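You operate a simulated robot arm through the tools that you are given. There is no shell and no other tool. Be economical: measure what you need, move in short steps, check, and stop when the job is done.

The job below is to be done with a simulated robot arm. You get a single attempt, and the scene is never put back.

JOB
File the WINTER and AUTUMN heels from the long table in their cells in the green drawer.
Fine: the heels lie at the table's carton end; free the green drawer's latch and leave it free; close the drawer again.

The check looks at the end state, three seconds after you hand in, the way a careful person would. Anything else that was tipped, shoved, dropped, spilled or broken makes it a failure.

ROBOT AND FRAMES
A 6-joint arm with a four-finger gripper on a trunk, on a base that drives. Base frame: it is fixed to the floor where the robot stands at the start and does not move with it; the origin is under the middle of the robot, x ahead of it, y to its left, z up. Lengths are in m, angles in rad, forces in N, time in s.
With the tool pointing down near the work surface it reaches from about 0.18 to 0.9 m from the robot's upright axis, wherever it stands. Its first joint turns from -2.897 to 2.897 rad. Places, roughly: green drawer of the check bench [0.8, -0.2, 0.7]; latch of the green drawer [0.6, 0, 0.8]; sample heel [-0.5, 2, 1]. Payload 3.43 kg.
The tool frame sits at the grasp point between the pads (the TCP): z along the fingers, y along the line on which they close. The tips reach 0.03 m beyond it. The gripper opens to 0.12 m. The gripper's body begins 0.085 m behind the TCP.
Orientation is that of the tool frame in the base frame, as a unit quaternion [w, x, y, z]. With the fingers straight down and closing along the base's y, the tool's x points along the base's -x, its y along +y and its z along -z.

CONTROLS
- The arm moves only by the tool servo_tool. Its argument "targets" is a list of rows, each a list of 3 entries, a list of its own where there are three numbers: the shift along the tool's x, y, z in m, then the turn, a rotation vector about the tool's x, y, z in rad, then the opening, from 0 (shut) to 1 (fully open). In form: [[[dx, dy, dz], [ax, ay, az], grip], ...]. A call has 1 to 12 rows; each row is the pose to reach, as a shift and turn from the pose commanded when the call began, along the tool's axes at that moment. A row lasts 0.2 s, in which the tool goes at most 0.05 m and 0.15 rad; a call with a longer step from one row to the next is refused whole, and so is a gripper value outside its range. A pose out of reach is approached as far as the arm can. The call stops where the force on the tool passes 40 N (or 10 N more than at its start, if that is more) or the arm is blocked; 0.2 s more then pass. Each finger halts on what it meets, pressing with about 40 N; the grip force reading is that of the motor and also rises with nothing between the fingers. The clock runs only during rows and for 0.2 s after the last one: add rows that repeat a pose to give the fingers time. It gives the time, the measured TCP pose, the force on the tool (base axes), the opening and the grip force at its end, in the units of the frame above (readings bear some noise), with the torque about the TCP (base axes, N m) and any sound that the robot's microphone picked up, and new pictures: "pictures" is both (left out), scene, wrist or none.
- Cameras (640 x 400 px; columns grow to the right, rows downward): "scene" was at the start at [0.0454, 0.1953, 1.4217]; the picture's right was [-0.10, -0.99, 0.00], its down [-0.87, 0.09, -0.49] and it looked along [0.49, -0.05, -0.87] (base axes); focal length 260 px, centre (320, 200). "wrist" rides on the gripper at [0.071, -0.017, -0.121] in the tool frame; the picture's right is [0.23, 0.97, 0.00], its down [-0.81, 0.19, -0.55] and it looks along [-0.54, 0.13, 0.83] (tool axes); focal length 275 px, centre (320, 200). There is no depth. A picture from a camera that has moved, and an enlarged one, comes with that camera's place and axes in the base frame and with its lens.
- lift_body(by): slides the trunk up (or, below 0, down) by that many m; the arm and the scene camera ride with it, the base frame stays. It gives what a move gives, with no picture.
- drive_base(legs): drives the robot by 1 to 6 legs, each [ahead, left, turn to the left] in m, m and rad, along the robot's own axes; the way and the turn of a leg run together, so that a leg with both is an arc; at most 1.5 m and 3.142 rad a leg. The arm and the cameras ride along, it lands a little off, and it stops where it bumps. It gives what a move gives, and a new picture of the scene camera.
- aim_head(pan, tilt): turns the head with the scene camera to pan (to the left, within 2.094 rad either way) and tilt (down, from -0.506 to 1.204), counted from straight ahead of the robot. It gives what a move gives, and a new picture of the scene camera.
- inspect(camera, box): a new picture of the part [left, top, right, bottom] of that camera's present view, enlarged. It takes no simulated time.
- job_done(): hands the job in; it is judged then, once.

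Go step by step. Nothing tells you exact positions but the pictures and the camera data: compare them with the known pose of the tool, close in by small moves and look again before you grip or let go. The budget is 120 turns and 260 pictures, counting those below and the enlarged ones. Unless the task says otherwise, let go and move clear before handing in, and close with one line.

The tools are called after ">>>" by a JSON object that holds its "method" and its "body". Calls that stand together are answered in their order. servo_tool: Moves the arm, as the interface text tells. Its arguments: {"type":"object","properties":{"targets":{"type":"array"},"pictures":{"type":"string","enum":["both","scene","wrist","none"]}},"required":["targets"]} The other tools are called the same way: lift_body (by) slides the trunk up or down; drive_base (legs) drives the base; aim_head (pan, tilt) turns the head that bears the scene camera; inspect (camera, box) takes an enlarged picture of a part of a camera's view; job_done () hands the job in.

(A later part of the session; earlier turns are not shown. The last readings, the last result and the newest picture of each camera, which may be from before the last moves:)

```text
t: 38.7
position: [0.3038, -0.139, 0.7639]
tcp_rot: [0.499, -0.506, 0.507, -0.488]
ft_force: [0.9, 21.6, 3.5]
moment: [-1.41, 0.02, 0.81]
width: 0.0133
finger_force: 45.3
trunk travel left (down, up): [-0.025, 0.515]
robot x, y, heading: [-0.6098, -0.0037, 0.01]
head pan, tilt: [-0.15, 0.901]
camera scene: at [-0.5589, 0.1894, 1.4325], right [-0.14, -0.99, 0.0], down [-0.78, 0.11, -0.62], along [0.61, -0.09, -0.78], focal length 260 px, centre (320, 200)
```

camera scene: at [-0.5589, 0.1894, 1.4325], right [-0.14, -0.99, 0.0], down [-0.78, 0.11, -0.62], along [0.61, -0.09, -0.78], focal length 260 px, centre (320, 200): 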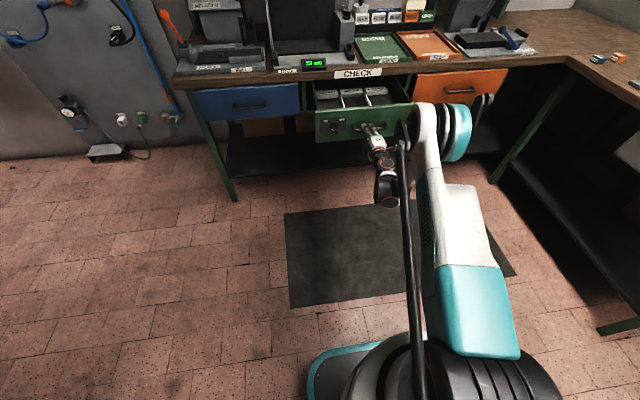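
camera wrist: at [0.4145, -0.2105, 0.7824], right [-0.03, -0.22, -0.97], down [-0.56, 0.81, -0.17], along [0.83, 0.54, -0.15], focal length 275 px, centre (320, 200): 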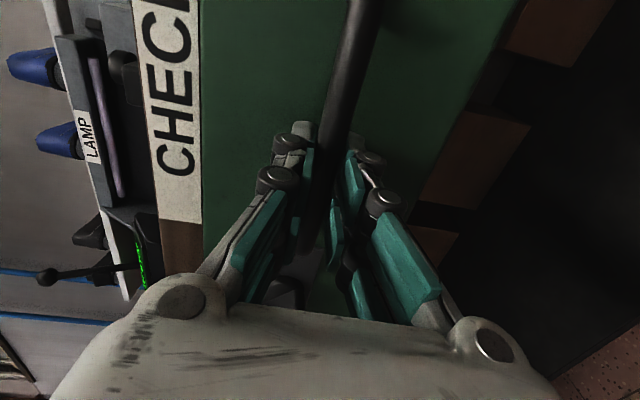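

The drawer opens and shows cells. I enlarge it.

>>> {"method": "inspect", "body": {"camera": "scene", "box": [290, 60, 430, 147]}}

```text
4.57 times, centred on (360, 104) of scene
camera zoom: at [-0.5589, 0.1894, 1.4325], right [-0.14, -0.99, 0.0], down [-0.78, 0.11, -0.62], along [0.61, -0.09, -0.78], focal length 1188 px, centre (137, 641)
```

zoom: 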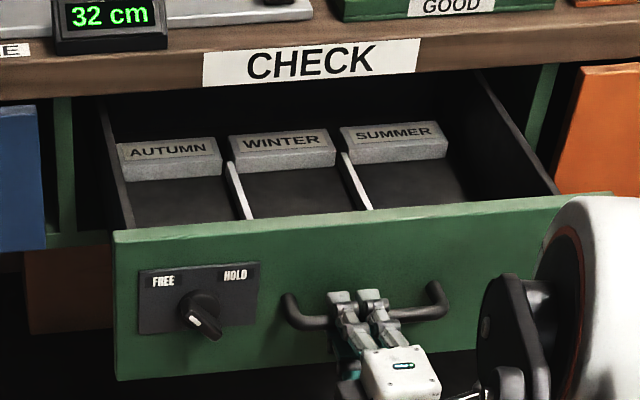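

The cells are labelled AUTUMN (left), WINTER (middle), SUMMER (right), and the drawer is open enough. I release the handle and back away.

>>> {"method": "servo_tool", "body": {"targets": [[[0, 0, 0], [0, 0, 0], 0.3], [[0, 0, 0], [0, 0, 0], 0.6], [[0, 0, 0], [0, 0, 0], 0.6]], "pictures": "none"}}

>>> {"method": "drive_base", "body": {"legs": [[-0.12, 0, 0]]}}

>>> {"method": "inspect", "body": {"camera": "scene", "box": [290, 60, 430, 147]}}

```text
t: 39.5
position: [0.3049, -0.1396, 0.7617]
tcp_rot: [0.499, -0.506, 0.507, -0.487]
ft_force: [-0.6, -0.5, 0.1]
moment: [-0.01, 0.0, 0.01]
width: 0.072
finger_force: 0.2
trunk travel left (down, up): [-0.025, 0.515]
robot x, y, heading: [-0.6108, -0.007, 0.011]
head pan, tilt: [-0.15, 0.901]
```

```text
t: 40.7
position: [0.1828, -0.1413, 0.762]
tcp_rot: [0.499, -0.505, 0.508, -0.487]
ft_force: [-0.2, -0.1, -0.6]
moment: [0.01, -0.04, 0.0]
width: 0.0721
finger_force: 0.0
trunk travel left (down, up): [-0.025, 0.515]
robot x, y, heading: [-0.7314, -0.0067, 0.009]
head pan, tilt: [-0.15, 0.901]
camera scene: at [-0.6798, 0.1866, 1.4327], right [-0.14, -0.99, 0.0], down [-0.78, 0.11, -0.62], along [0.61, -0.09, -0.78], focal length 260 px, centre (320, 200)
```

scene: 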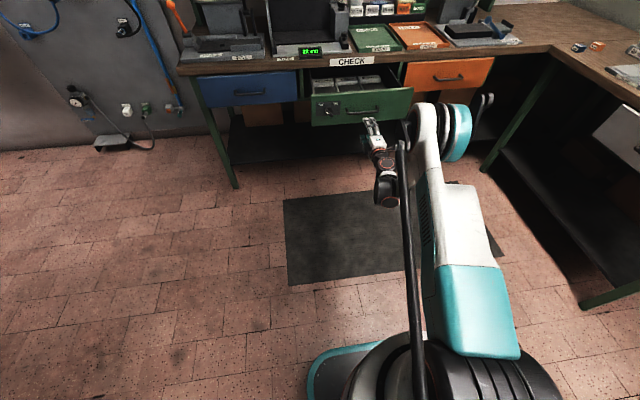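

```text
4.57 times, centred on (360, 104) of scene
camera zoom: at [-0.6798, 0.1866, 1.4327], right [-0.14, -0.99, 0.0], down [-0.78, 0.11, -0.62], along [0.61, -0.09, -0.78], focal length 1188 px, centre (137, 641)
```

zoom: 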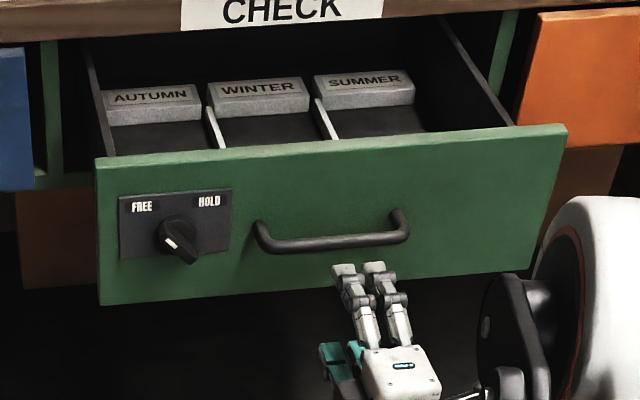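

The latch shows FREE and the cells are visible. Now I fold the arm up to a travel pose with the tool pointing down.

>>> {"method": "servo_tool", "body": {"targets": [[[0, -0.03, -0.0333], [-0.131, 0, 0], 0.8], [[0, -0.06, -0.0667], [-0.262, 0, 0], 1], [[0, -0.09, -0.1], [-0.393, 0, 0], 1], [[0, -0.12, -0.1333], [-0.524, 0, 0], 1], [[0, -0.15, -0.1667], [-0.655, 0, 0], 1], [[0, -0.18, -0.2], [-0.785, 0, 0], 1], [[0, -0.21, -0.2333], [-0.916, 0, 0], 1], [[0, -0.24, -0.2667], [-1.047, 0, 0], 1], [[0, -0.27, -0.3], [-1.178, 0, 0], 1], [[0, -0.3, -0.3333], [-1.309, 0, 0], 1], [[0, -0.33, -0.3667], [-1.44, 0, 0], 1], [[0, -0.36, -0.4], [-1.571, 0, 0], 1]], "pictures": "scene"}}

>>> {"method": "aim_head", "body": {"pan": 1.7, "tilt": 0.5}}

```text
t: 43.3
position: [-0.2061, -0.1506, 1.1339]
tcp_rot: [0.006, 0.709, -0.705, -0.015]
ft_force: [0.5, 0.2, -0.5]
moment: [-0.01, 0.02, -0.01]
width: 0.1197
finger_force: 0.0
trunk travel left (down, up): [-0.025, 0.515]
robot x, y, heading: [-0.7319, -0.0046, 0.007]
head pan, tilt: [-0.15, 0.901]
camera scene: at [-0.6805, 0.1867, 1.4327], right [-0.14, -0.99, 0.0], down [-0.78, 0.11, -0.62], along [0.61, -0.09, -0.78], focal length 260 px, centre (320, 200)
```

scene: 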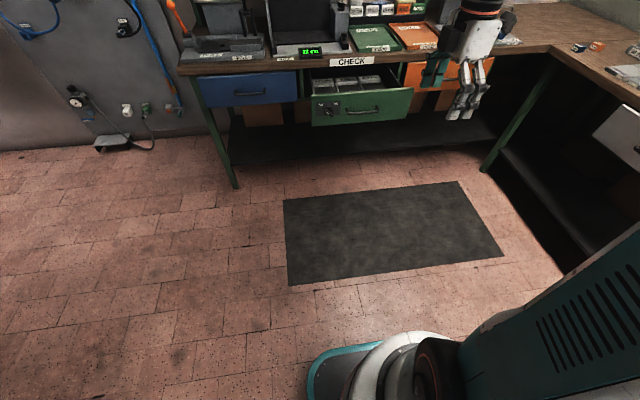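

```text
t: 45.2
position: [-0.2048, -0.1523, 1.1319]
tcp_rot: [0.004, 0.71, -0.704, -0.014]
ft_force: [0.0, 0.0, 0.0]
moment: [-0.01, -0.01, 0.0]
width: 0.12
finger_force: 0.1
trunk travel left (down, up): [-0.025, 0.515]
robot x, y, heading: [-0.7328, -0.0033, 0.005]
head pan, tilt: [1.7, 0.499]
camera scene: at [-0.7676, 0.2874, 1.4666], right [0.99, 0.14, 0.0], down [0.07, -0.47, -0.88], along [-0.12, 0.87, -0.48], focal length 260 px, centre (320, 200)
```

scene: 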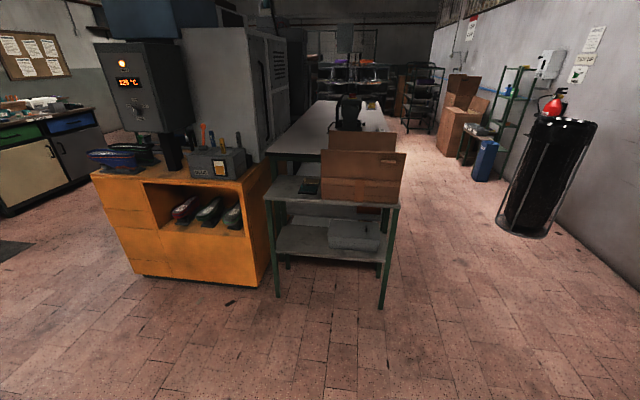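

Table's aisle edge is at x ≈ -0.5, with a free aisle to the right of it. I drive: turn left, go diagonally clear of the open drawer, then up the aisle alongside the heels.

>>> {"method": "drive_base", "body": {"legs": [[0, 0, 1.5708], [0.6, -0.8, 0], [1.4, 0, 0]]}}

>>> {"method": "aim_head", "body": {"pan": 1.57, "tilt": 0.7}}

```text
t: 60.6
position: [0.2823, 2.4744, 1.1322]
tcp_rot: [0.014, 1.0, -0.02, -0.008]
ft_force: [0.5, 0.2, 0.9]
moment: [0.02, 0.03, 0.01]
width: 0.1199
finger_force: 0.0
trunk travel left (down, up): [-0.025, 0.515]
robot x, y, heading: [0.1099, 1.9526, 1.531]
head pan, tilt: [1.7, 0.499]
camera scene: at [-0.1811, 1.9349, 1.4666], right [-0.09, 1.0, 0.0], down [0.48, 0.04, -0.88], along [-0.87, -0.08, -0.48], focal length 260 px, centre (320, 200)
```

scene: 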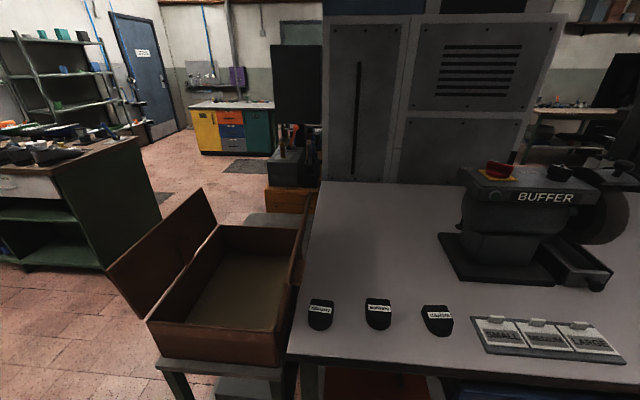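

```text
t: 61.3
position: [0.2824, 2.4736, 1.133]
tcp_rot: [0.014, 1.0, -0.019, -0.007]
ft_force: [0.6, 0.3, 0.0]
moment: [0.03, 0.04, 0.02]
width: 0.1202
finger_force: 0.0
trunk travel left (down, up): [-0.025, 0.515]
robot x, y, heading: [0.1116, 1.9531, 1.532]
head pan, tilt: [1.571, 0.7]
camera scene: at [-0.1754, 1.9464, 1.4489], right [0.04, 1.0, 0.0], down [0.64, -0.03, -0.77], along [-0.76, 0.03, -0.64], focal length 260 px, centre (320, 200)
```

scene: 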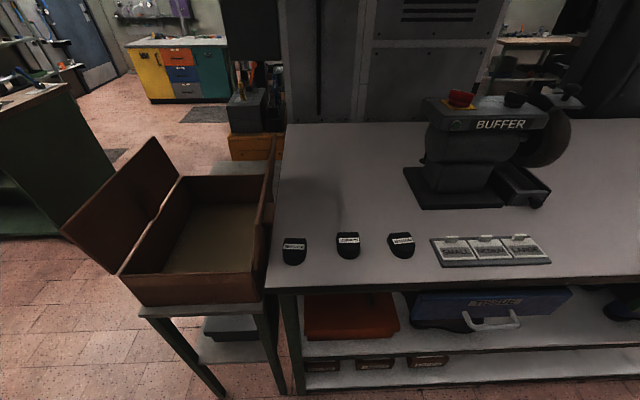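

Three heels lie at the carton end. I enlarge to read their labels.

>>> {"method": "inspect", "body": {"camera": "scene", "box": [265, 215, 425, 285]}}

>>> {"method": "inspect", "body": {"camera": "scene", "box": [330, 222, 420, 262]}}

```text
4.00 times, centred on (345, 250) of scene
camera zoom: at [-0.1754, 1.9464, 1.4489], right [0.04, 1.0, 0.0], down [0.64, -0.03, -0.77], along [-0.76, 0.03, -0.64], focal length 1039 px, centre (220, 0)
```

zoom: 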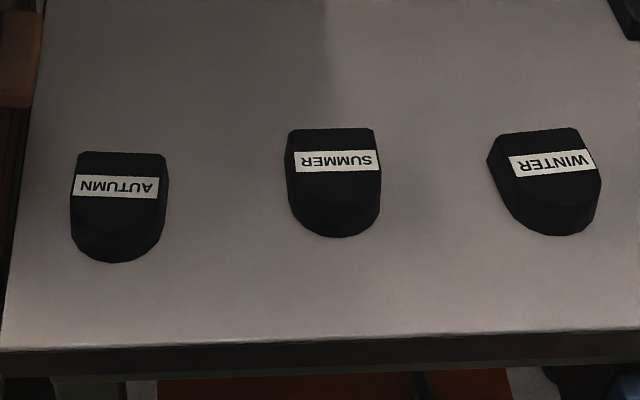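

```text
7.11 times, centred on (375, 242) of scene
camera zoom: at [-0.1754, 1.9464, 1.4489], right [0.04, 1.0, 0.0], down [0.64, -0.03, -0.77], along [-0.76, 0.03, -0.64], focal length 1848 px, centre (-71, -99)
```

zoom: 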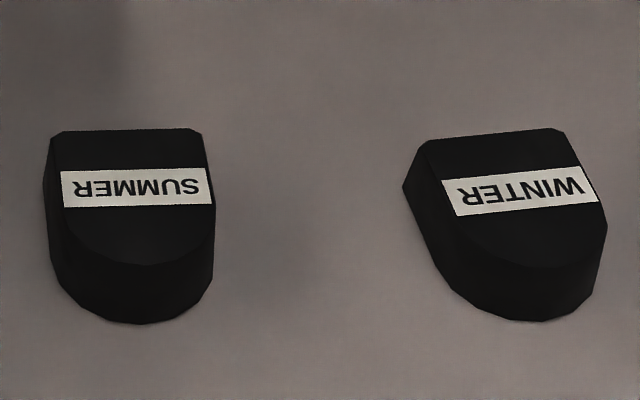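

The order from left is AUTUMN (y≈1.90), SUMMER (2.03), WINTER (2.16), tops at z≈0.955. I swing the arm over to WINTER, high above the table.

>>> {"method": "servo_tool", "body": {"targets": [[[-0.0424, 0.0177, 0], [0, 0, 0], 1], [[-0.0848, 0.0354, 0], [0, 0, 0], 1], [[-0.1272, 0.0531, 0], [0, 0, 0], 1], [[-0.1696, 0.0708, 0], [0, 0, 0], 1], [[-0.212, 0.0885, 0], [0, 0, 0], 1], [[-0.2544, 0.1062, 0], [0, 0, 0], 1], [[-0.2968, 0.1239, 0], [0, 0, 0], 1], [[-0.3392, 0.1416, 0], [0, 0, 0], 1], [[-0.3816, 0.1593, 0], [0, 0, 0], 1], [[-0.424, 0.177, 0], [0, 0, 0], 1]], "pictures": "none"}}

>>> {"method": "servo_tool", "body": {"targets": [[[-0.0424, 0.0167, 0], [0, 0, 0], 1], [[-0.0848, 0.0334, 0], [0, 0, 0], 1], [[-0.1272, 0.0501, 0], [0, 0, 0], 1], [[-0.1696, 0.0668, 0], [0, 0, 0], 1], [[-0.212, 0.0835, 0], [0, 0, 0], 1], [[-0.2544, 0.1002, 0], [0, 0, 0], 1], [[-0.2968, 0.1169, 0], [0, 0, 0], 1], [[-0.3392, 0.1336, 0], [0, 0, 0], 1], [[-0.3816, 0.1503, 0], [0, 0, 0], 1], [[-0.424, 0.167, 0.02], [0, 0, 0], 1], [[-0.424, 0.167, 0.04], [0, 0, 0], 1]]}}

```text
t: 63.5
position: [-0.1482, 2.3117, 1.145]
tcp_rot: [0.014, 1.0, -0.02, -0.007]
ft_force: [0.0, 0.2, 0.7]
moment: [-0.01, 0.03, -0.04]
width: 0.12
finger_force: 0.1
trunk travel left (down, up): [-0.025, 0.515]
robot x, y, heading: [0.1134, 1.9555, 1.531]
head pan, tilt: [1.571, 0.7]
```

```text
t: 65.9
position: [-0.5789, 2.1642, 1.1116]
tcp_rot: [0.013, 1.0, -0.02, -0.007]
ft_force: [-0.2, 0.5, 0.2]
moment: [0.02, -0.06, 0.01]
width: 0.12
finger_force: 0.0
trunk travel left (down, up): [-0.025, 0.515]
robot x, y, heading: [0.1116, 1.9525, 1.533]
head pan, tilt: [1.571, 0.7]
camera scene: at [-0.1696, 1.9053, 1.4524], right [-0.43, 0.9, 0.0], down [0.55, 0.26, -0.79], along [-0.71, -0.34, -0.61], focal length 260 px, centre (320, 200)
camera wrist: at [-0.5055, 2.1814, 1.2301], right [0.19, -0.98, 0.02], down [-0.81, -0.14, 0.57], along [-0.55, -0.13, -0.82], focal length 275 px, centre (320, 200)
```

scene: 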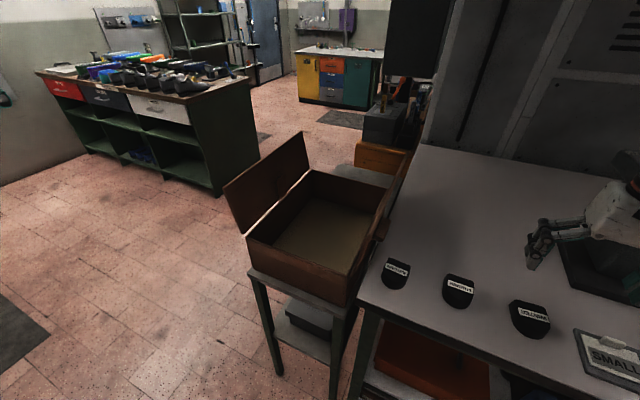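
wrist: 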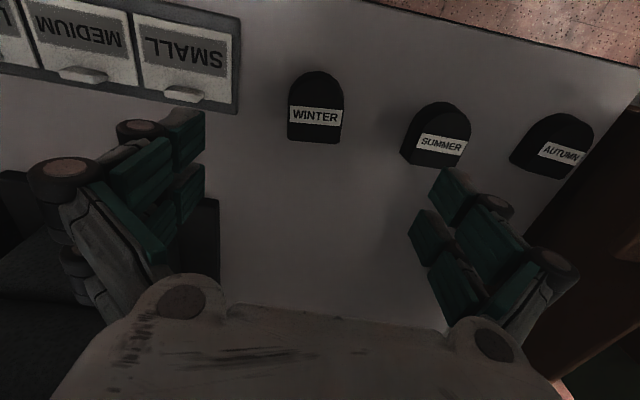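

WINTER lies nearly under the tool. I enlarge the wrist view for alignment.

>>> {"method": "inspect", "body": {"camera": "wrist", "box": [235, 50, 395, 150]}}

```text
4.00 times, centred on (315, 100) of wrist
camera zoom: at [-0.5055, 2.1814, 1.2301], right [0.19, -0.98, 0.02], down [-0.81, -0.14, 0.57], along [-0.55, -0.13, -0.82], focal length 1101 px, centre (340, 600)
```

zoom: 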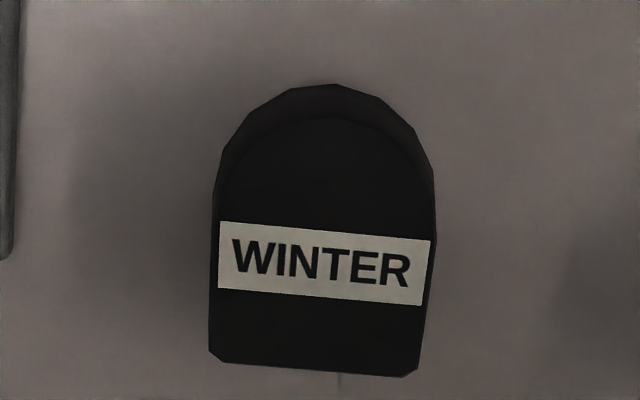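

Winter is turned about +6°; I correct roll and tilt and descend to just above it, then check.

>>> {"method": "servo_tool", "body": {"targets": [[[-0.004, -0.001, 0.02], [0.013, 0.007, -0.065], 1], [[-0.008, -0.002, 0.05], [0.026, 0.0145, -0.13], 1], [[-0.008, -0.002, 0.08], [0.026, 0.0145, -0.13], 1], [[-0.008, -0.002, 0.105], [0.026, 0.0145, -0.13], 1], [[-0.008, -0.002, 0.105], [0.026, 0.0145, -0.13], 1]], "pictures": "wrist"}}

```text
t: 67.1
position: [-0.5893, 2.1629, 1.0067]
tcp_rot: [-0.001, 0.999, 0.046, 0.0]
ft_force: [-0.5, 1.1, -0.6]
moment: [0.04, 0.01, 0.02]
width: 0.1201
finger_force: 0.0
trunk travel left (down, up): [-0.025, 0.515]
robot x, y, heading: [0.1125, 1.9557, 1.532]
head pan, tilt: [1.571, 0.7]
camera wrist: at [-0.521, 2.186, 1.1281], right [0.32, -0.95, 0.0], down [-0.79, -0.27, 0.55], along [-0.52, -0.18, -0.83], focal length 275 px, centre (320, 200)
```

wrist: 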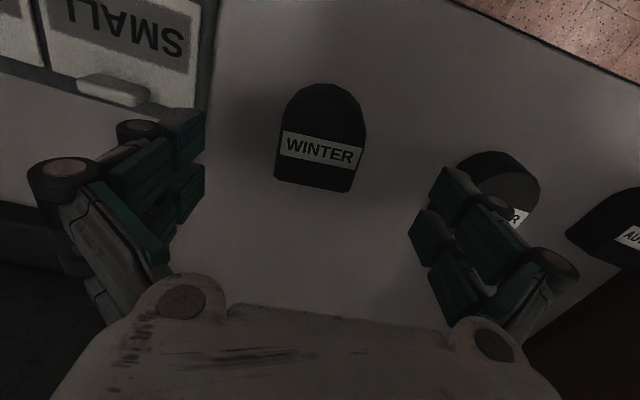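

Centred. The tray is close on the left, so I narrow the opening to 8.5 cm and descend to grasp height.

>>> {"method": "servo_tool", "body": {"targets": [[[0, 0, 0.0], [0, 0, 0], 0.7], [[0, 0, 0.015], [0, 0, 0], 0.7], [[0, 0, 0.03], [0, 0, 0], 0.7], [[0, 0, 0.045], [0, 0, 0], 0.7], [[0, 0, 0.052], [0, 0, 0], 0.7], [[0, 0, 0.052], [0, 0, 0], 0.7]]}}

>>> {"method": "inspect", "body": {"camera": "scene", "box": [440, 220, 640, 345]}}

```text
t: 68.2
position: [-0.5871, 2.1561, 0.9692]
tcp_rot: [-0.001, 0.999, 0.048, -0.005]
ft_force: [-5.5, -10.6, 72.7]
moment: [-1.54, -1.2, -0.28]
width: 0.0564
finger_force: 44.6
trunk travel left (down, up): [-0.025, 0.515]
robot x, y, heading: [0.1054, 1.9515, 1.534]
head pan, tilt: [1.571, 0.7]
stopped in row 5: the force on the tool passed its limit at 55 N (the readings are from after the stop); the commanded pose is now the measured one
camera scene: at [-0.1702, 1.9424, 1.4511], right [0.04, 1.0, 0.0], down [0.64, -0.02, -0.77], along [-0.77, 0.03, -0.64], focal length 260 px, centre (320, 200)
camera wrist: at [-0.5179, 2.1808, 1.0888], right [0.32, -0.95, 0.0], down [-0.78, -0.27, 0.56], along [-0.53, -0.18, -0.83], focal length 275 px, centre (320, 200)
```

scene: 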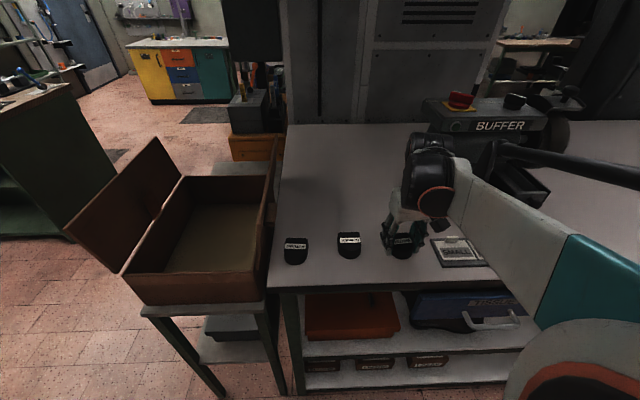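
wrist: 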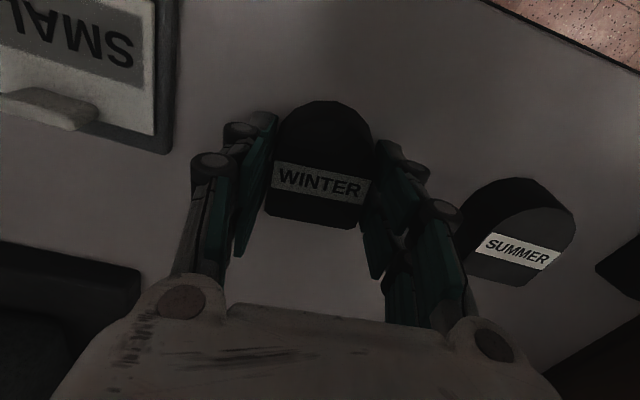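

```text
3.20 times, centred on (540, 282) of scene
camera zoom: at [-0.1702, 1.9424, 1.4511], right [0.04, 1.0, 0.0], down [0.64, -0.02, -0.77], along [-0.77, 0.03, -0.64], focal length 832 px, centre (-384, -64)
```

zoom: 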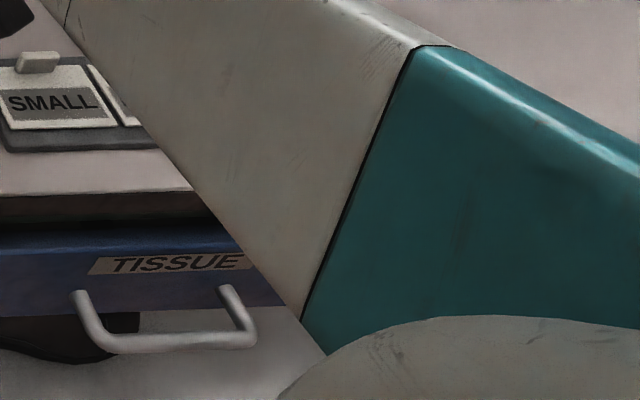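

The tool touched the table (so its top is about z 0.94) and the fingers have closed on WINTER's sides (56 mm). I keep closing and lift slightly to unload.

>>> {"method": "servo_tool", "body": {"targets": [[[0, 0, 0], [0, 0, 0], 0], [[0, 0, -0.004], [0, 0, 0], 0], [[0, 0, -0.006], [0, 0, 0], 0], [[0, 0, -0.006], [0, 0, 0], 0]], "pictures": "wrist"}}

>>> {"method": "inspect", "body": {"camera": "scene", "box": [320, 130, 520, 255]}}

```text
t: 68.6
position: [-0.5882, 2.1564, 0.9682]
tcp_rot: [-0.001, 0.999, 0.047, -0.004]
ft_force: [8.7, -3.8, 48.2]
moment: [0.05, -1.08, -0.29]
width: 0.0564
finger_force: 40.2
trunk travel left (down, up): [-0.025, 0.515]
robot x, y, heading: [0.1127, 1.9556, 1.537]
head pan, tilt: [1.571, 0.7]
stopped in row 1: the force on the tool passed its limit at 91 N (the readings are from after the stop); the commanded pose is now the measured one
camera wrist: at [-0.5181, 2.1814, 1.0887], right [0.32, -0.95, 0.0], down [-0.79, -0.27, 0.56], along [-0.53, -0.18, -0.83], focal length 275 px, centre (320, 200)
```

wrist: 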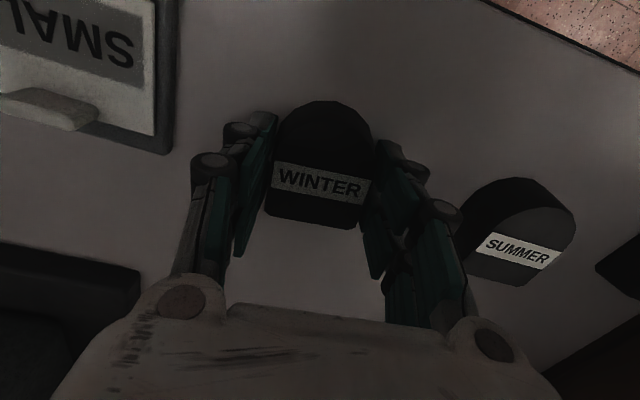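

```text
3.20 times, centred on (420, 192) of scene
camera zoom: at [-0.1709, 1.944, 1.4499], right [0.04, 1.0, 0.0], down [0.64, -0.02, -0.77], along [-0.77, 0.03, -0.64], focal length 832 px, centre (0, 224)
```

zoom: 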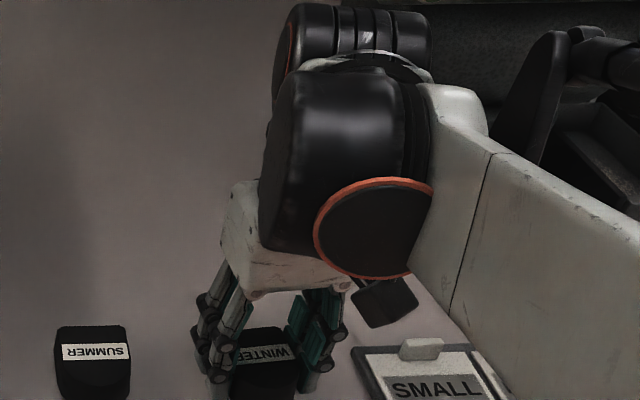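

Still some downward load. Lift a little more with the grip held.

>>> {"method": "servo_tool", "body": {"targets": [[[0, 0, -0.006], [0, 0, 0], 0], [[0, 0, -0.01], [0, 0, 0], 0], [[0, 0, -0.01], [0, 0, 0], 0]], "pictures": "wrist"}}

>>> {"method": "inspect", "body": {"camera": "scene", "box": [320, 180, 480, 280]}}

```text
t: 69.4
position: [-0.5924, 2.1606, 0.974]
tcp_rot: [0.001, 0.999, 0.047, -0.002]
ft_force: [0.3, 1.6, -0.1]
moment: [-0.01, 0.04, 0.01]
width: 0.0562
finger_force: 40.1
trunk travel left (down, up): [-0.025, 0.515]
robot x, y, heading: [0.113, 1.9501, 1.536]
head pan, tilt: [1.571, 0.7]
camera wrist: at [-0.5226, 2.184, 1.093], right [0.32, -0.95, 0.0], down [-0.79, -0.27, 0.56], along [-0.53, -0.18, -0.83], focal length 275 px, centre (320, 200)
```

wrist: 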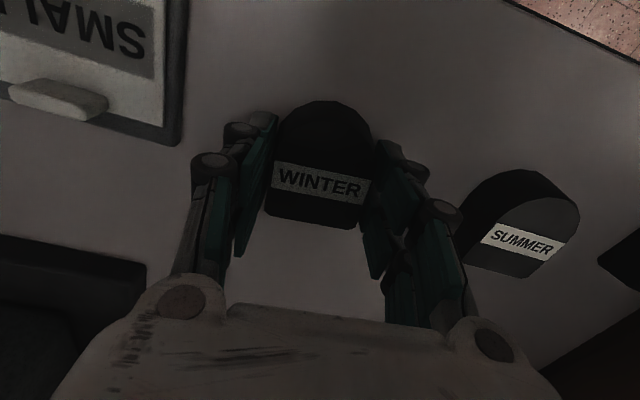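

```text
4.00 times, centred on (400, 230) of scene
camera zoom: at [-0.1759, 1.9459, 1.4487], right [0.04, 1.0, 0.0], down [0.64, -0.02, -0.76], along [-0.76, 0.03, -0.64], focal length 1039 px, centre (0, 80)
```

zoom: 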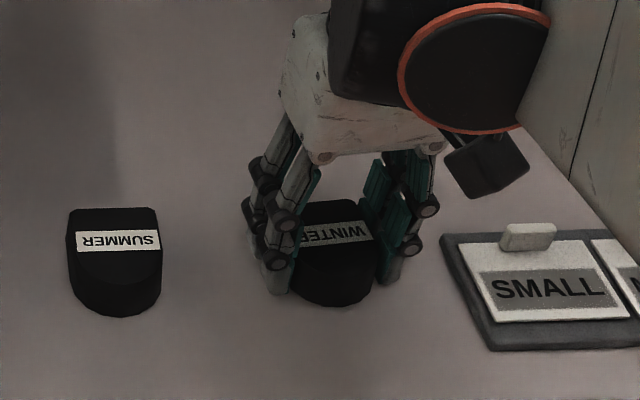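

WINTER is held free of load. I lift it and bring the arm back in front of the robot.

>>> {"method": "servo_tool", "body": {"targets": [[[0, 0, -0.04], [0, 0, 0], 0], [[0, 0, -0.08], [0, 0, 0], 0], [[0, 0, -0.12], [0, 0, 0], 0], [[0, 0, -0.16], [0, 0, 0], 0], [[0.0465, -0.012, -0.16], [0, 0, 0], 0], [[0.093, -0.024, -0.16], [0, 0, 0], 0], [[0.1395, -0.036, -0.16], [0, 0, 0], 0], [[0.186, -0.048, -0.16], [0, 0, 0], 0], [[0.2325, -0.06, -0.16], [0, 0, 0], 0], [[0.279, -0.072, -0.16], [0, 0, 0], 0], [[0.3255, -0.084, -0.16], [0, 0, 0], 0], [[0.372, -0.096, -0.16], [0, 0, 0], 0]], "pictures": "wrist"}}

>>> {"method": "servo_tool", "body": {"targets": [[[0.0437, -0.0116, 0], [0, 0, 0], 0], [[0.0874, -0.0232, 0], [0, 0, 0], 0], [[0.1311, -0.0348, 0], [0, 0, 0], 0], [[0.1748, -0.0464, 0], [0, 0, 0], 0], [[0.2185, -0.058, 0], [0, 0, 0], 0], [[0.2622, -0.0696, 0], [0, 0, 0], 0], [[0.3059, -0.0812, 0], [0, 0, 0], 0], [[0.3496, -0.0928, 0], [0, 0, 0], 0], [[0.393, -0.104, 0], [0, 0, 0], 0]], "pictures": "wrist"}}

```text
t: 71.2
position: [-0.4776, 2.2503, 1.11]
tcp_rot: [0.001, 0.999, 0.048, -0.003]
ft_force: [-2.1, 1.0, -1.8]
moment: [-0.13, -0.2, 0.03]
width: 0.0562
finger_force: 39.7
trunk travel left (down, up): [-0.025, 0.515]
robot x, y, heading: [0.1146, 1.9563, 1.535]
head pan, tilt: [1.571, 0.7]
stopped in row 9: the arm was blocked; the commanded pose is now the measured one
camera wrist: at [-0.4069, 2.275, 1.2315], right [0.32, -0.95, 0.0], down [-0.79, -0.27, 0.56], along [-0.53, -0.18, -0.83], focal length 275 px, centre (320, 200)
```

wrist: 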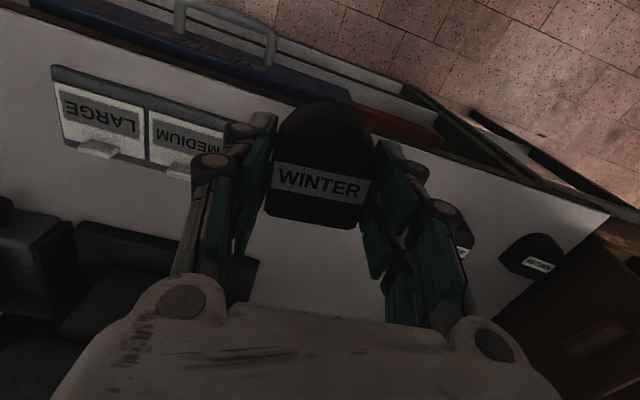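

```text
t: 73.2
position: [-0.0882, 2.3846, 1.1146]
tcp_rot: [0.001, 0.999, 0.052, -0.003]
ft_force: [-0.5, 0.1, -0.9]
moment: [-0.01, -0.04, 0.01]
width: 0.0563
finger_force: 39.9
trunk travel left (down, up): [-0.025, 0.515]
robot x, y, heading: [0.1054, 1.9517, 1.525]
head pan, tilt: [1.571, 0.7]
camera wrist: at [-0.019, 2.4096, 1.2343], right [0.33, -0.94, 0.0], down [-0.78, -0.27, 0.56], along [-0.53, -0.18, -0.83], focal length 275 px, centre (320, 200)
```

wrist: 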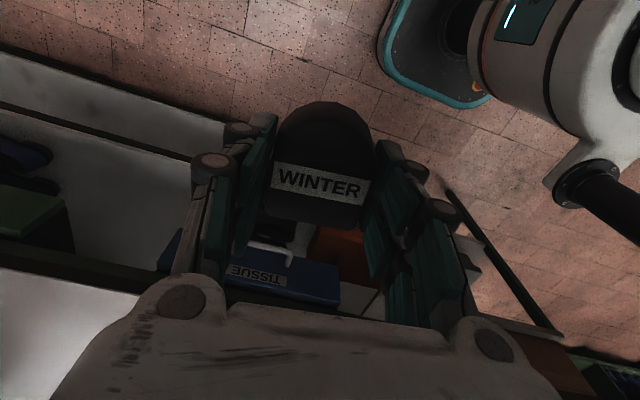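

There was a brief "blocked" stop during the swing; I check the table for anything disturbed.

>>> {"method": "aim_head", "body": {"pan": 1.2, "tilt": 0.6}}

```text
t: 74.1
position: [-0.0891, 2.3839, 1.114]
tcp_rot: [0.001, 0.999, 0.053, -0.003]
ft_force: [0.7, 0.3, -1.0]
moment: [0.01, -0.02, 0.02]
width: 0.0563
finger_force: 39.6
trunk travel left (down, up): [-0.025, 0.515]
robot x, y, heading: [0.1105, 1.9555, 1.531]
head pan, tilt: [1.201, 0.6]
camera scene: at [-0.1719, 1.9778, 1.4575], right [0.4, 0.92, 0.0], down [0.52, -0.22, -0.82], along [-0.76, 0.33, -0.57], focal length 260 px, centre (320, 200)
```

scene: 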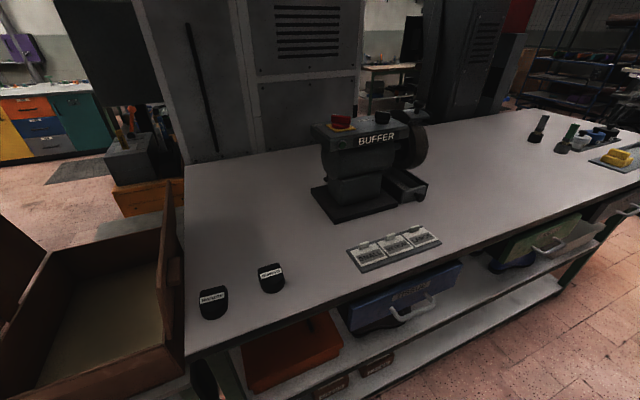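

Nothing is disturbed. I drive back to a spot in front of the open drawer.

>>> {"method": "drive_base", "body": {"legs": [[-1.4, 0, 0], [-0.55, 0.6, 0], [0, 0, -1.53]]}}

>>> {"method": "aim_head", "body": {"pan": -0.1, "tilt": 0.8}}

```text
t: 88.7
position: [-0.1328, 0.2602, 1.1144]
tcp_rot: [0.0, 0.749, -0.663, -0.002]
ft_force: [-0.1, 0.9, -0.2]
moment: [-0.04, -0.04, 0.01]
width: 0.056
finger_force: 40.0
trunk travel left (down, up): [-0.025, 0.515]
robot x, y, heading: [-0.5606, 0.0539, -0.021]
head pan, tilt: [1.201, 0.6]
camera scene: at [-0.5438, 0.3385, 1.4575], right [0.92, -0.38, 0.0], down [-0.22, -0.52, -0.82], along [0.31, 0.76, -0.57], focal length 260 px, centre (320, 200)
```

scene: 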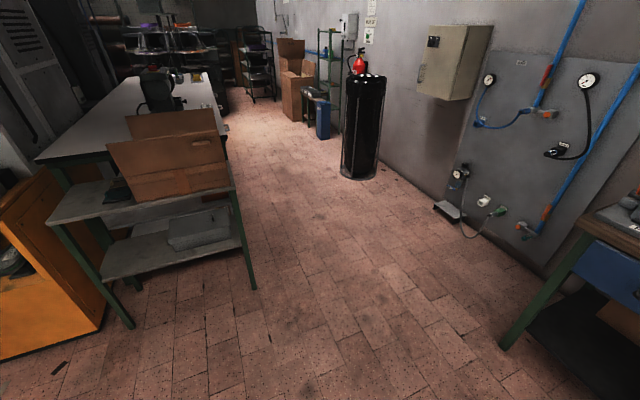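

```text
t: 90.1
position: [-0.1346, 0.2608, 1.1149]
tcp_rot: [0.0, 0.749, -0.663, -0.002]
ft_force: [-0.3, 0.2, -1.4]
moment: [0.01, -0.02, -0.02]
width: 0.0558
finger_force: 39.5
trunk travel left (down, up): [-0.025, 0.515]
robot x, y, heading: [-0.5619, 0.0561, -0.013]
head pan, tilt: [-0.099, 0.799]
camera scene: at [-0.4974, 0.2471, 1.4406], right [-0.12, -0.99, 0.0], down [-0.71, 0.09, -0.7], along [0.69, -0.08, -0.72], focal length 260 px, centre (320, 200)
```

scene: 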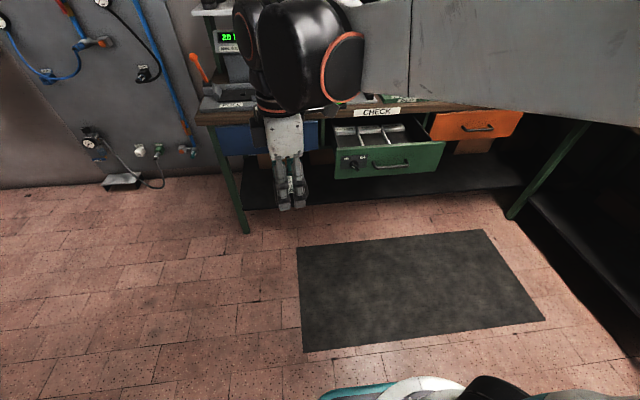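

I drive 0.25 m nearer and swing the held heel towards the WINTER cell, staying high.

>>> {"method": "drive_base", "body": {"legs": [[0.25, 0, 0]]}}

>>> {"method": "servo_tool", "body": {"targets": [[[0.04, -0.0138, 0], [0, 0, 0.012], 0], [[0.08, -0.0276, 0], [0, 0, 0.024], 0], [[0.12, -0.0414, 0], [0, 0, 0.036], 0], [[0.16, -0.0552, 0], [0, 0, 0.048], 0], [[0.2, -0.069, 0], [0, 0, 0.06], 0], [[0.24, -0.0828, 0], [0, 0, 0.072], 0], [[0.28, -0.0966, 0], [0, 0, 0.084], 0], [[0.32, -0.1104, 0], [0, 0, 0.096], 0], [[0.36, -0.1242, 0], [0, 0, 0.108], 0], [[0.4, -0.138, 0], [0, 0, 0.12], 0]]}}

```text
t: 92.0
position: [0.1169, 0.257, 1.1143]
tcp_rot: [-0.002, 0.75, -0.662, -0.002]
ft_force: [0.2, -0.9, -0.6]
moment: [0.03, -0.04, 0.01]
width: 0.056
finger_force: 40.3
trunk travel left (down, up): [-0.025, 0.515]
robot x, y, heading: [-0.3101, 0.052, -0.013]
head pan, tilt: [-0.099, 0.799]
camera scene: at [-0.2465, 0.2425, 1.4406], right [-0.12, -0.99, 0.0], down [-0.71, 0.08, -0.7], along [0.69, -0.08, -0.72], focal length 260 px, centre (320, 200)
```

scene: 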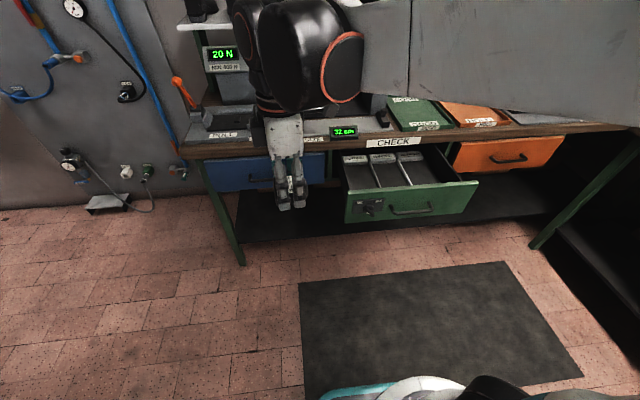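

```text
t: 94.2
position: [0.3049, -0.1229, 1.1114]
tcp_rot: [-0.002, 0.708, -0.706, -0.003]
ft_force: [0.2, -0.1, -0.4]
moment: [0.01, 0.02, 0.01]
width: 0.0558
finger_force: 39.8
trunk travel left (down, up): [-0.025, 0.515]
robot x, y, heading: [-0.3089, 0.0513, -0.019]
head pan, tilt: [-0.099, 0.799]
camera scene: at [-0.2462, 0.2424, 1.4406], right [-0.12, -0.99, 0.0], down [-0.71, 0.08, -0.7], along [0.69, -0.08, -0.72], focal length 260 px, centre (320, 200)
camera wrist: at [0.3209, -0.1948, 1.2317], right [-0.97, -0.24, 0.0], down [-0.2, 0.81, 0.56], along [-0.13, 0.54, -0.83], focal length 275 px, centre (320, 200)
```

scene: 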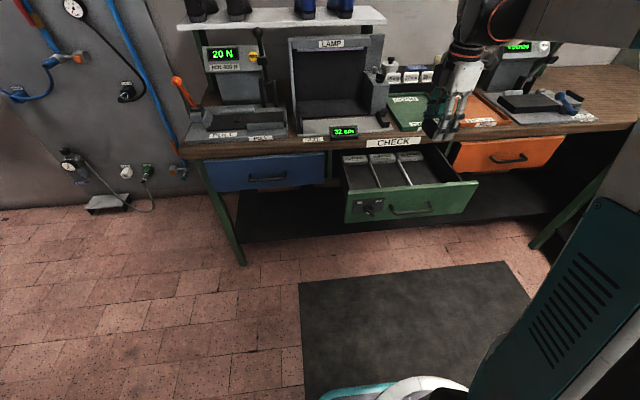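
wrist: 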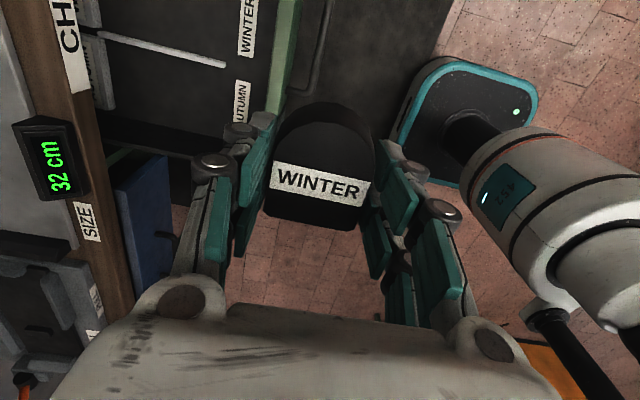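

I enlarge both views of the drawer to locate the cell.

>>> {"method": "inspect", "body": {"camera": "scene", "box": [330, 130, 490, 230]}}

>>> {"method": "inspect", "body": {"camera": "wrist", "box": [50, 0, 370, 200]}}

```text
4.00 times, centred on (410, 180) of scene
camera zoom: at [-0.2462, 0.2424, 1.4406], right [-0.12, -0.99, 0.0], down [-0.71, 0.08, -0.7], along [0.69, -0.08, -0.72], focal length 1039 px, centre (-40, 280)
```

zoom: 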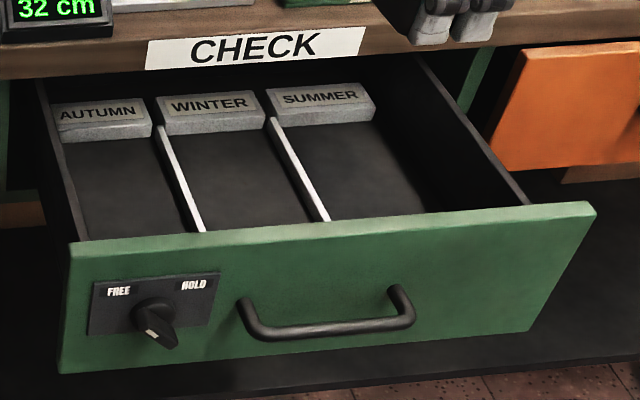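

```text
2.00 times, centred on (210, 100) of wrist
camera zoom: at [0.3209, -0.1948, 1.2317], right [-0.97, -0.24, 0.0], down [-0.2, 0.81, 0.56], along [-0.13, 0.54, -0.83], focal length 551 px, centre (540, 400)
```

zoom: 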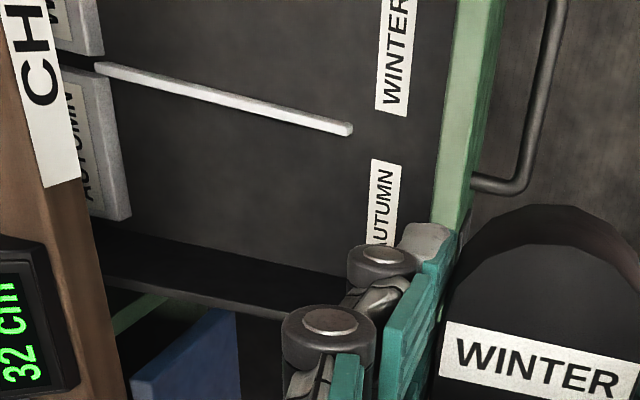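

The cell runs about x 0.40–0.62, with a low divider starting at x≈0.46 and floor strips at the front. I move above it and lower a bit for a closer look.

>>> {"method": "servo_tool", "body": {"targets": [[[0.001, -0.033, 0.0], [0, 0, 0], 0], [[0.002, -0.066, 0.02], [0, 0, 0], 0], [[0.003, -0.099, 0.05], [0, 0, 0], 0], [[0.004, -0.132, 0.08], [0, 0, 0], 0], [[0.005, -0.165, 0.11], [0, 0, 0], 0], [[0.005, -0.165, 0.14], [0, 0, 0], 0], [[0.005, -0.165, 0.14], [0, 0, 0], 0]]}}

>>> {"method": "inspect", "body": {"camera": "scene", "box": [330, 130, 490, 230]}}

```text
t: 95.8
position: [0.471, -0.1255, 0.9712]
tcp_rot: [-0.001, 0.709, -0.705, -0.002]
ft_force: [1.0, -0.3, 0.0]
moment: [-0.02, -0.03, -0.01]
width: 0.0559
finger_force: 39.7
trunk travel left (down, up): [-0.025, 0.515]
robot x, y, heading: [-0.3088, 0.0474, -0.018]
head pan, tilt: [-0.099, 0.799]
camera scene: at [-0.2461, 0.2422, 1.4407], right [-0.12, -0.99, 0.0], down [-0.71, 0.08, -0.7], along [0.69, -0.08, -0.72], focal length 260 px, centre (320, 200)
camera wrist: at [0.4881, -0.1964, 1.0914], right [-0.97, -0.24, 0.0], down [-0.19, 0.81, 0.56], along [-0.13, 0.54, -0.83], focal length 275 px, centre (320, 200)
```

scene: 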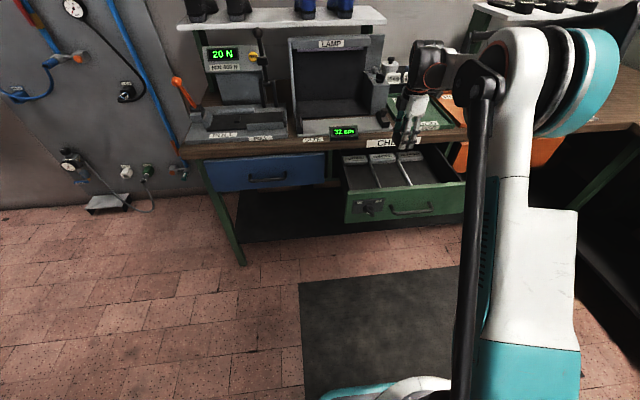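
wrist: 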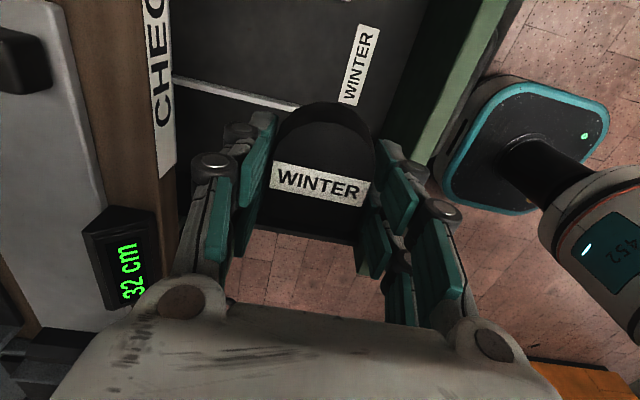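

```text
4.00 times, centred on (410, 180) of scene
camera zoom: at [-0.2461, 0.2422, 1.4407], right [-0.12, -0.99, 0.0], down [-0.71, 0.08, -0.7], along [0.69, -0.08, -0.72], focal length 1039 px, centre (-40, 280)
```

zoom: 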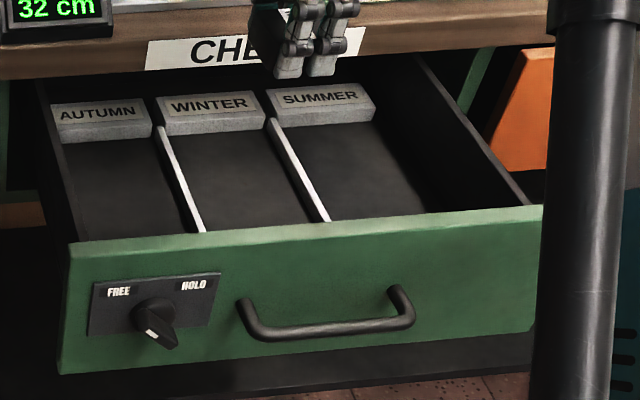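

By the wrist view WINTER's cell centre is y≈-0.16 (AUTUMN's -0.05). I shift over it and descend partway.

>>> {"method": "servo_tool", "body": {"targets": [[[0.028, -0.029, 0.0], [0, 0, 0], 0], [[0.028, -0.029, 0.04], [0, 0, 0], 0], [[0.028, -0.029, 0.08], [0, 0, 0], 0], [[0.028, -0.029, 0.11], [0, 0, 0], 0], [[0.028, -0.029, 0.11], [0, 0, 0], 0]]}}

>>> {"method": "inspect", "body": {"camera": "scene", "box": [330, 130, 490, 230]}}

```text
t: 97.0
position: [0.4987, -0.1548, 0.8606]
tcp_rot: [-0.001, 0.709, -0.705, -0.002]
ft_force: [-0.5, 0.2, -1.0]
moment: [-0.01, 0.07, 0.0]
width: 0.0561
finger_force: 39.9
trunk travel left (down, up): [-0.025, 0.515]
robot x, y, heading: [-0.3102, 0.0488, -0.018]
head pan, tilt: [-0.099, 0.799]
camera scene: at [-0.2457, 0.2421, 1.4406], right [-0.12, -0.99, 0.0], down [-0.71, 0.08, -0.7], along [0.69, -0.08, -0.72], focal length 260 px, centre (320, 200)
camera wrist: at [0.5152, -0.2252, 0.9801], right [-0.97, -0.23, 0.0], down [-0.19, 0.81, 0.56], along [-0.13, 0.54, -0.83], focal length 275 px, centre (320, 200)
```

scene: 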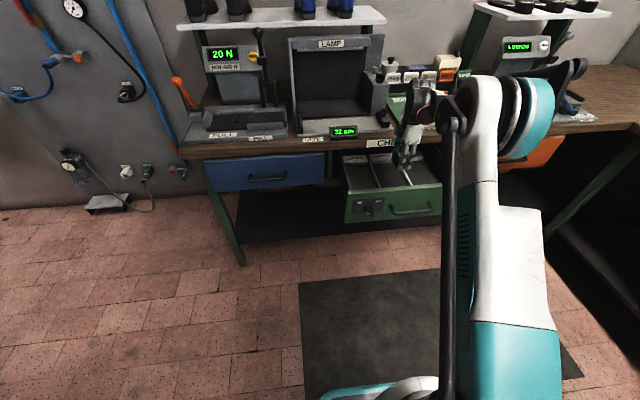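
wrist: 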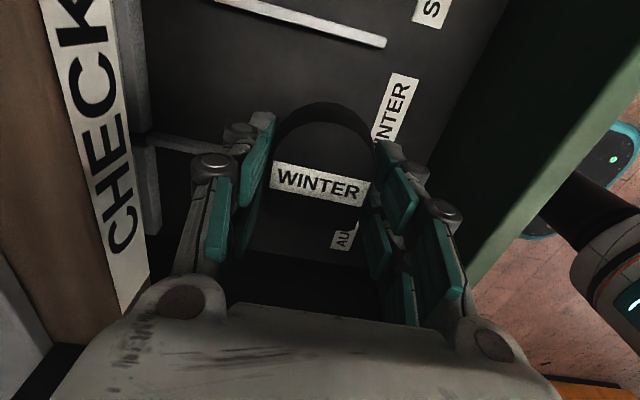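

```text
4.00 times, centred on (410, 180) of scene
camera zoom: at [-0.2457, 0.2421, 1.4406], right [-0.12, -0.99, 0.0], down [-0.71, 0.08, -0.7], along [0.69, -0.08, -0.72], focal length 1039 px, centre (-40, 280)
```

zoom: 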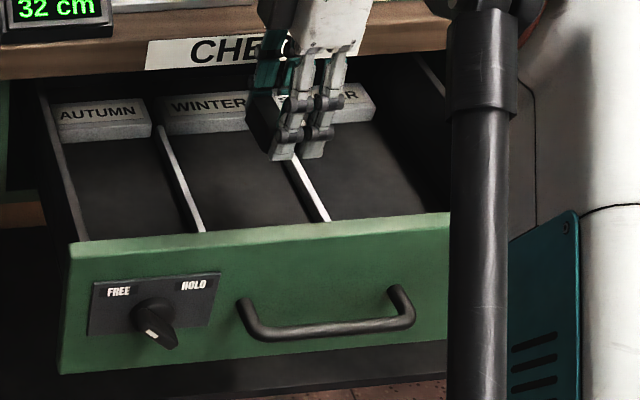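

Aligned between the two dividers. I lower further, watching the force.

>>> {"method": "servo_tool", "body": {"targets": [[[0.003, 0, 0.025], [0, 0, 0], 0], [[0.003, 0, 0.045], [0, 0, 0], 0], [[0.003, 0, 0.06], [0, 0, 0], 0], [[0.003, 0, 0.07], [0, 0, 0], 0], [[0.003, 0, 0.07], [0, 0, 0], 0]]}}

>>> {"method": "inspect", "body": {"camera": "scene", "box": [330, 130, 490, 230]}}

```text
t: 98.2
position: [0.4984, -0.1554, 0.7912]
tcp_rot: [-0.001, 0.709, -0.705, -0.003]
ft_force: [-0.1, -0.3, 0.0]
moment: [0.0, 0.0, 0.0]
width: 0.056
finger_force: 39.9
trunk travel left (down, up): [-0.025, 0.515]
robot x, y, heading: [-0.3104, 0.0489, -0.02]
head pan, tilt: [-0.099, 0.799]
camera scene: at [-0.2459, 0.2422, 1.4406], right [-0.12, -0.99, 0.0], down [-0.71, 0.08, -0.7], along [0.69, -0.08, -0.72], focal length 260 px, centre (320, 200)
camera wrist: at [0.5158, -0.2269, 0.9103], right [-0.97, -0.24, 0.0], down [-0.19, 0.81, 0.56], along [-0.13, 0.54, -0.83], focal length 275 px, centre (320, 200)
```

scene: 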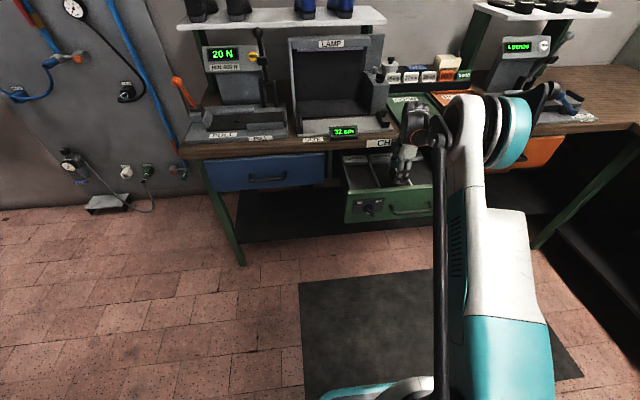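
wrist: 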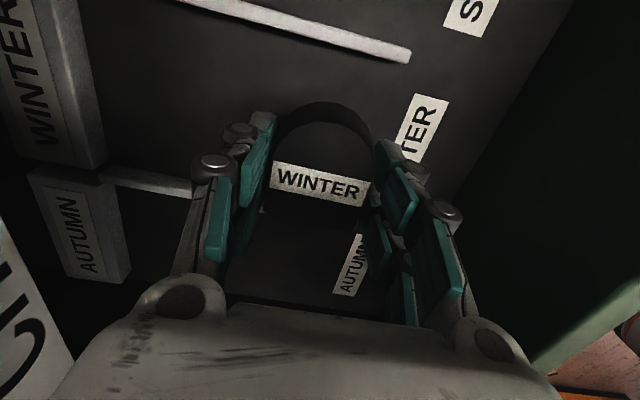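

```text
4.00 times, centred on (410, 180) of scene
camera zoom: at [-0.2459, 0.2422, 1.4406], right [-0.12, -0.99, 0.0], down [-0.71, 0.08, -0.7], along [0.69, -0.08, -0.72], focal length 1039 px, centre (-40, 280)
```

zoom: 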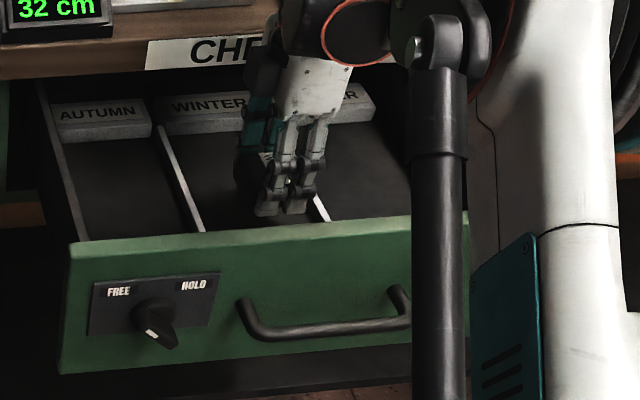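

Continue gently to the cell floor.

>>> {"method": "servo_tool", "body": {"targets": [[[0, 0, 0.005], [0, 0, 0], 0], [[0, 0, 0.01], [0, 0, 0], 0], [[0, 0, 0.014], [0, 0, 0], 0], [[0, 0, 0.018], [0, 0, 0], 0], [[0, 0, 0.022], [0, 0, 0], 0], [[0, 0, 0.026], [0, 0, 0], 0], [[0, 0, 0.03], [0, 0, 0], 0], [[0, 0, 0.034], [0, 0, 0], 0]], "pictures": "wrist"}}

```text
t: 100.0
position: [0.4989, -0.1555, 0.7581]
tcp_rot: [-0.001, 0.709, -0.705, -0.002]
ft_force: [0.9, -0.3, -1.0]
moment: [0.0, 0.01, 0.01]
width: 0.0559
finger_force: 39.8
trunk travel left (down, up): [-0.025, 0.515]
robot x, y, heading: [-0.3129, 0.0478, -0.018]
head pan, tilt: [-0.099, 0.799]
camera wrist: at [0.5156, -0.2271, 0.8775], right [-0.97, -0.24, 0.0], down [-0.19, 0.81, 0.56], along [-0.13, 0.54, -0.83], focal length 275 px, centre (320, 200)
```

wrist: 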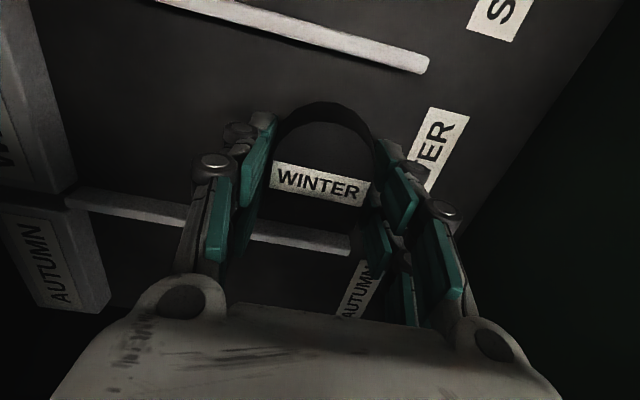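

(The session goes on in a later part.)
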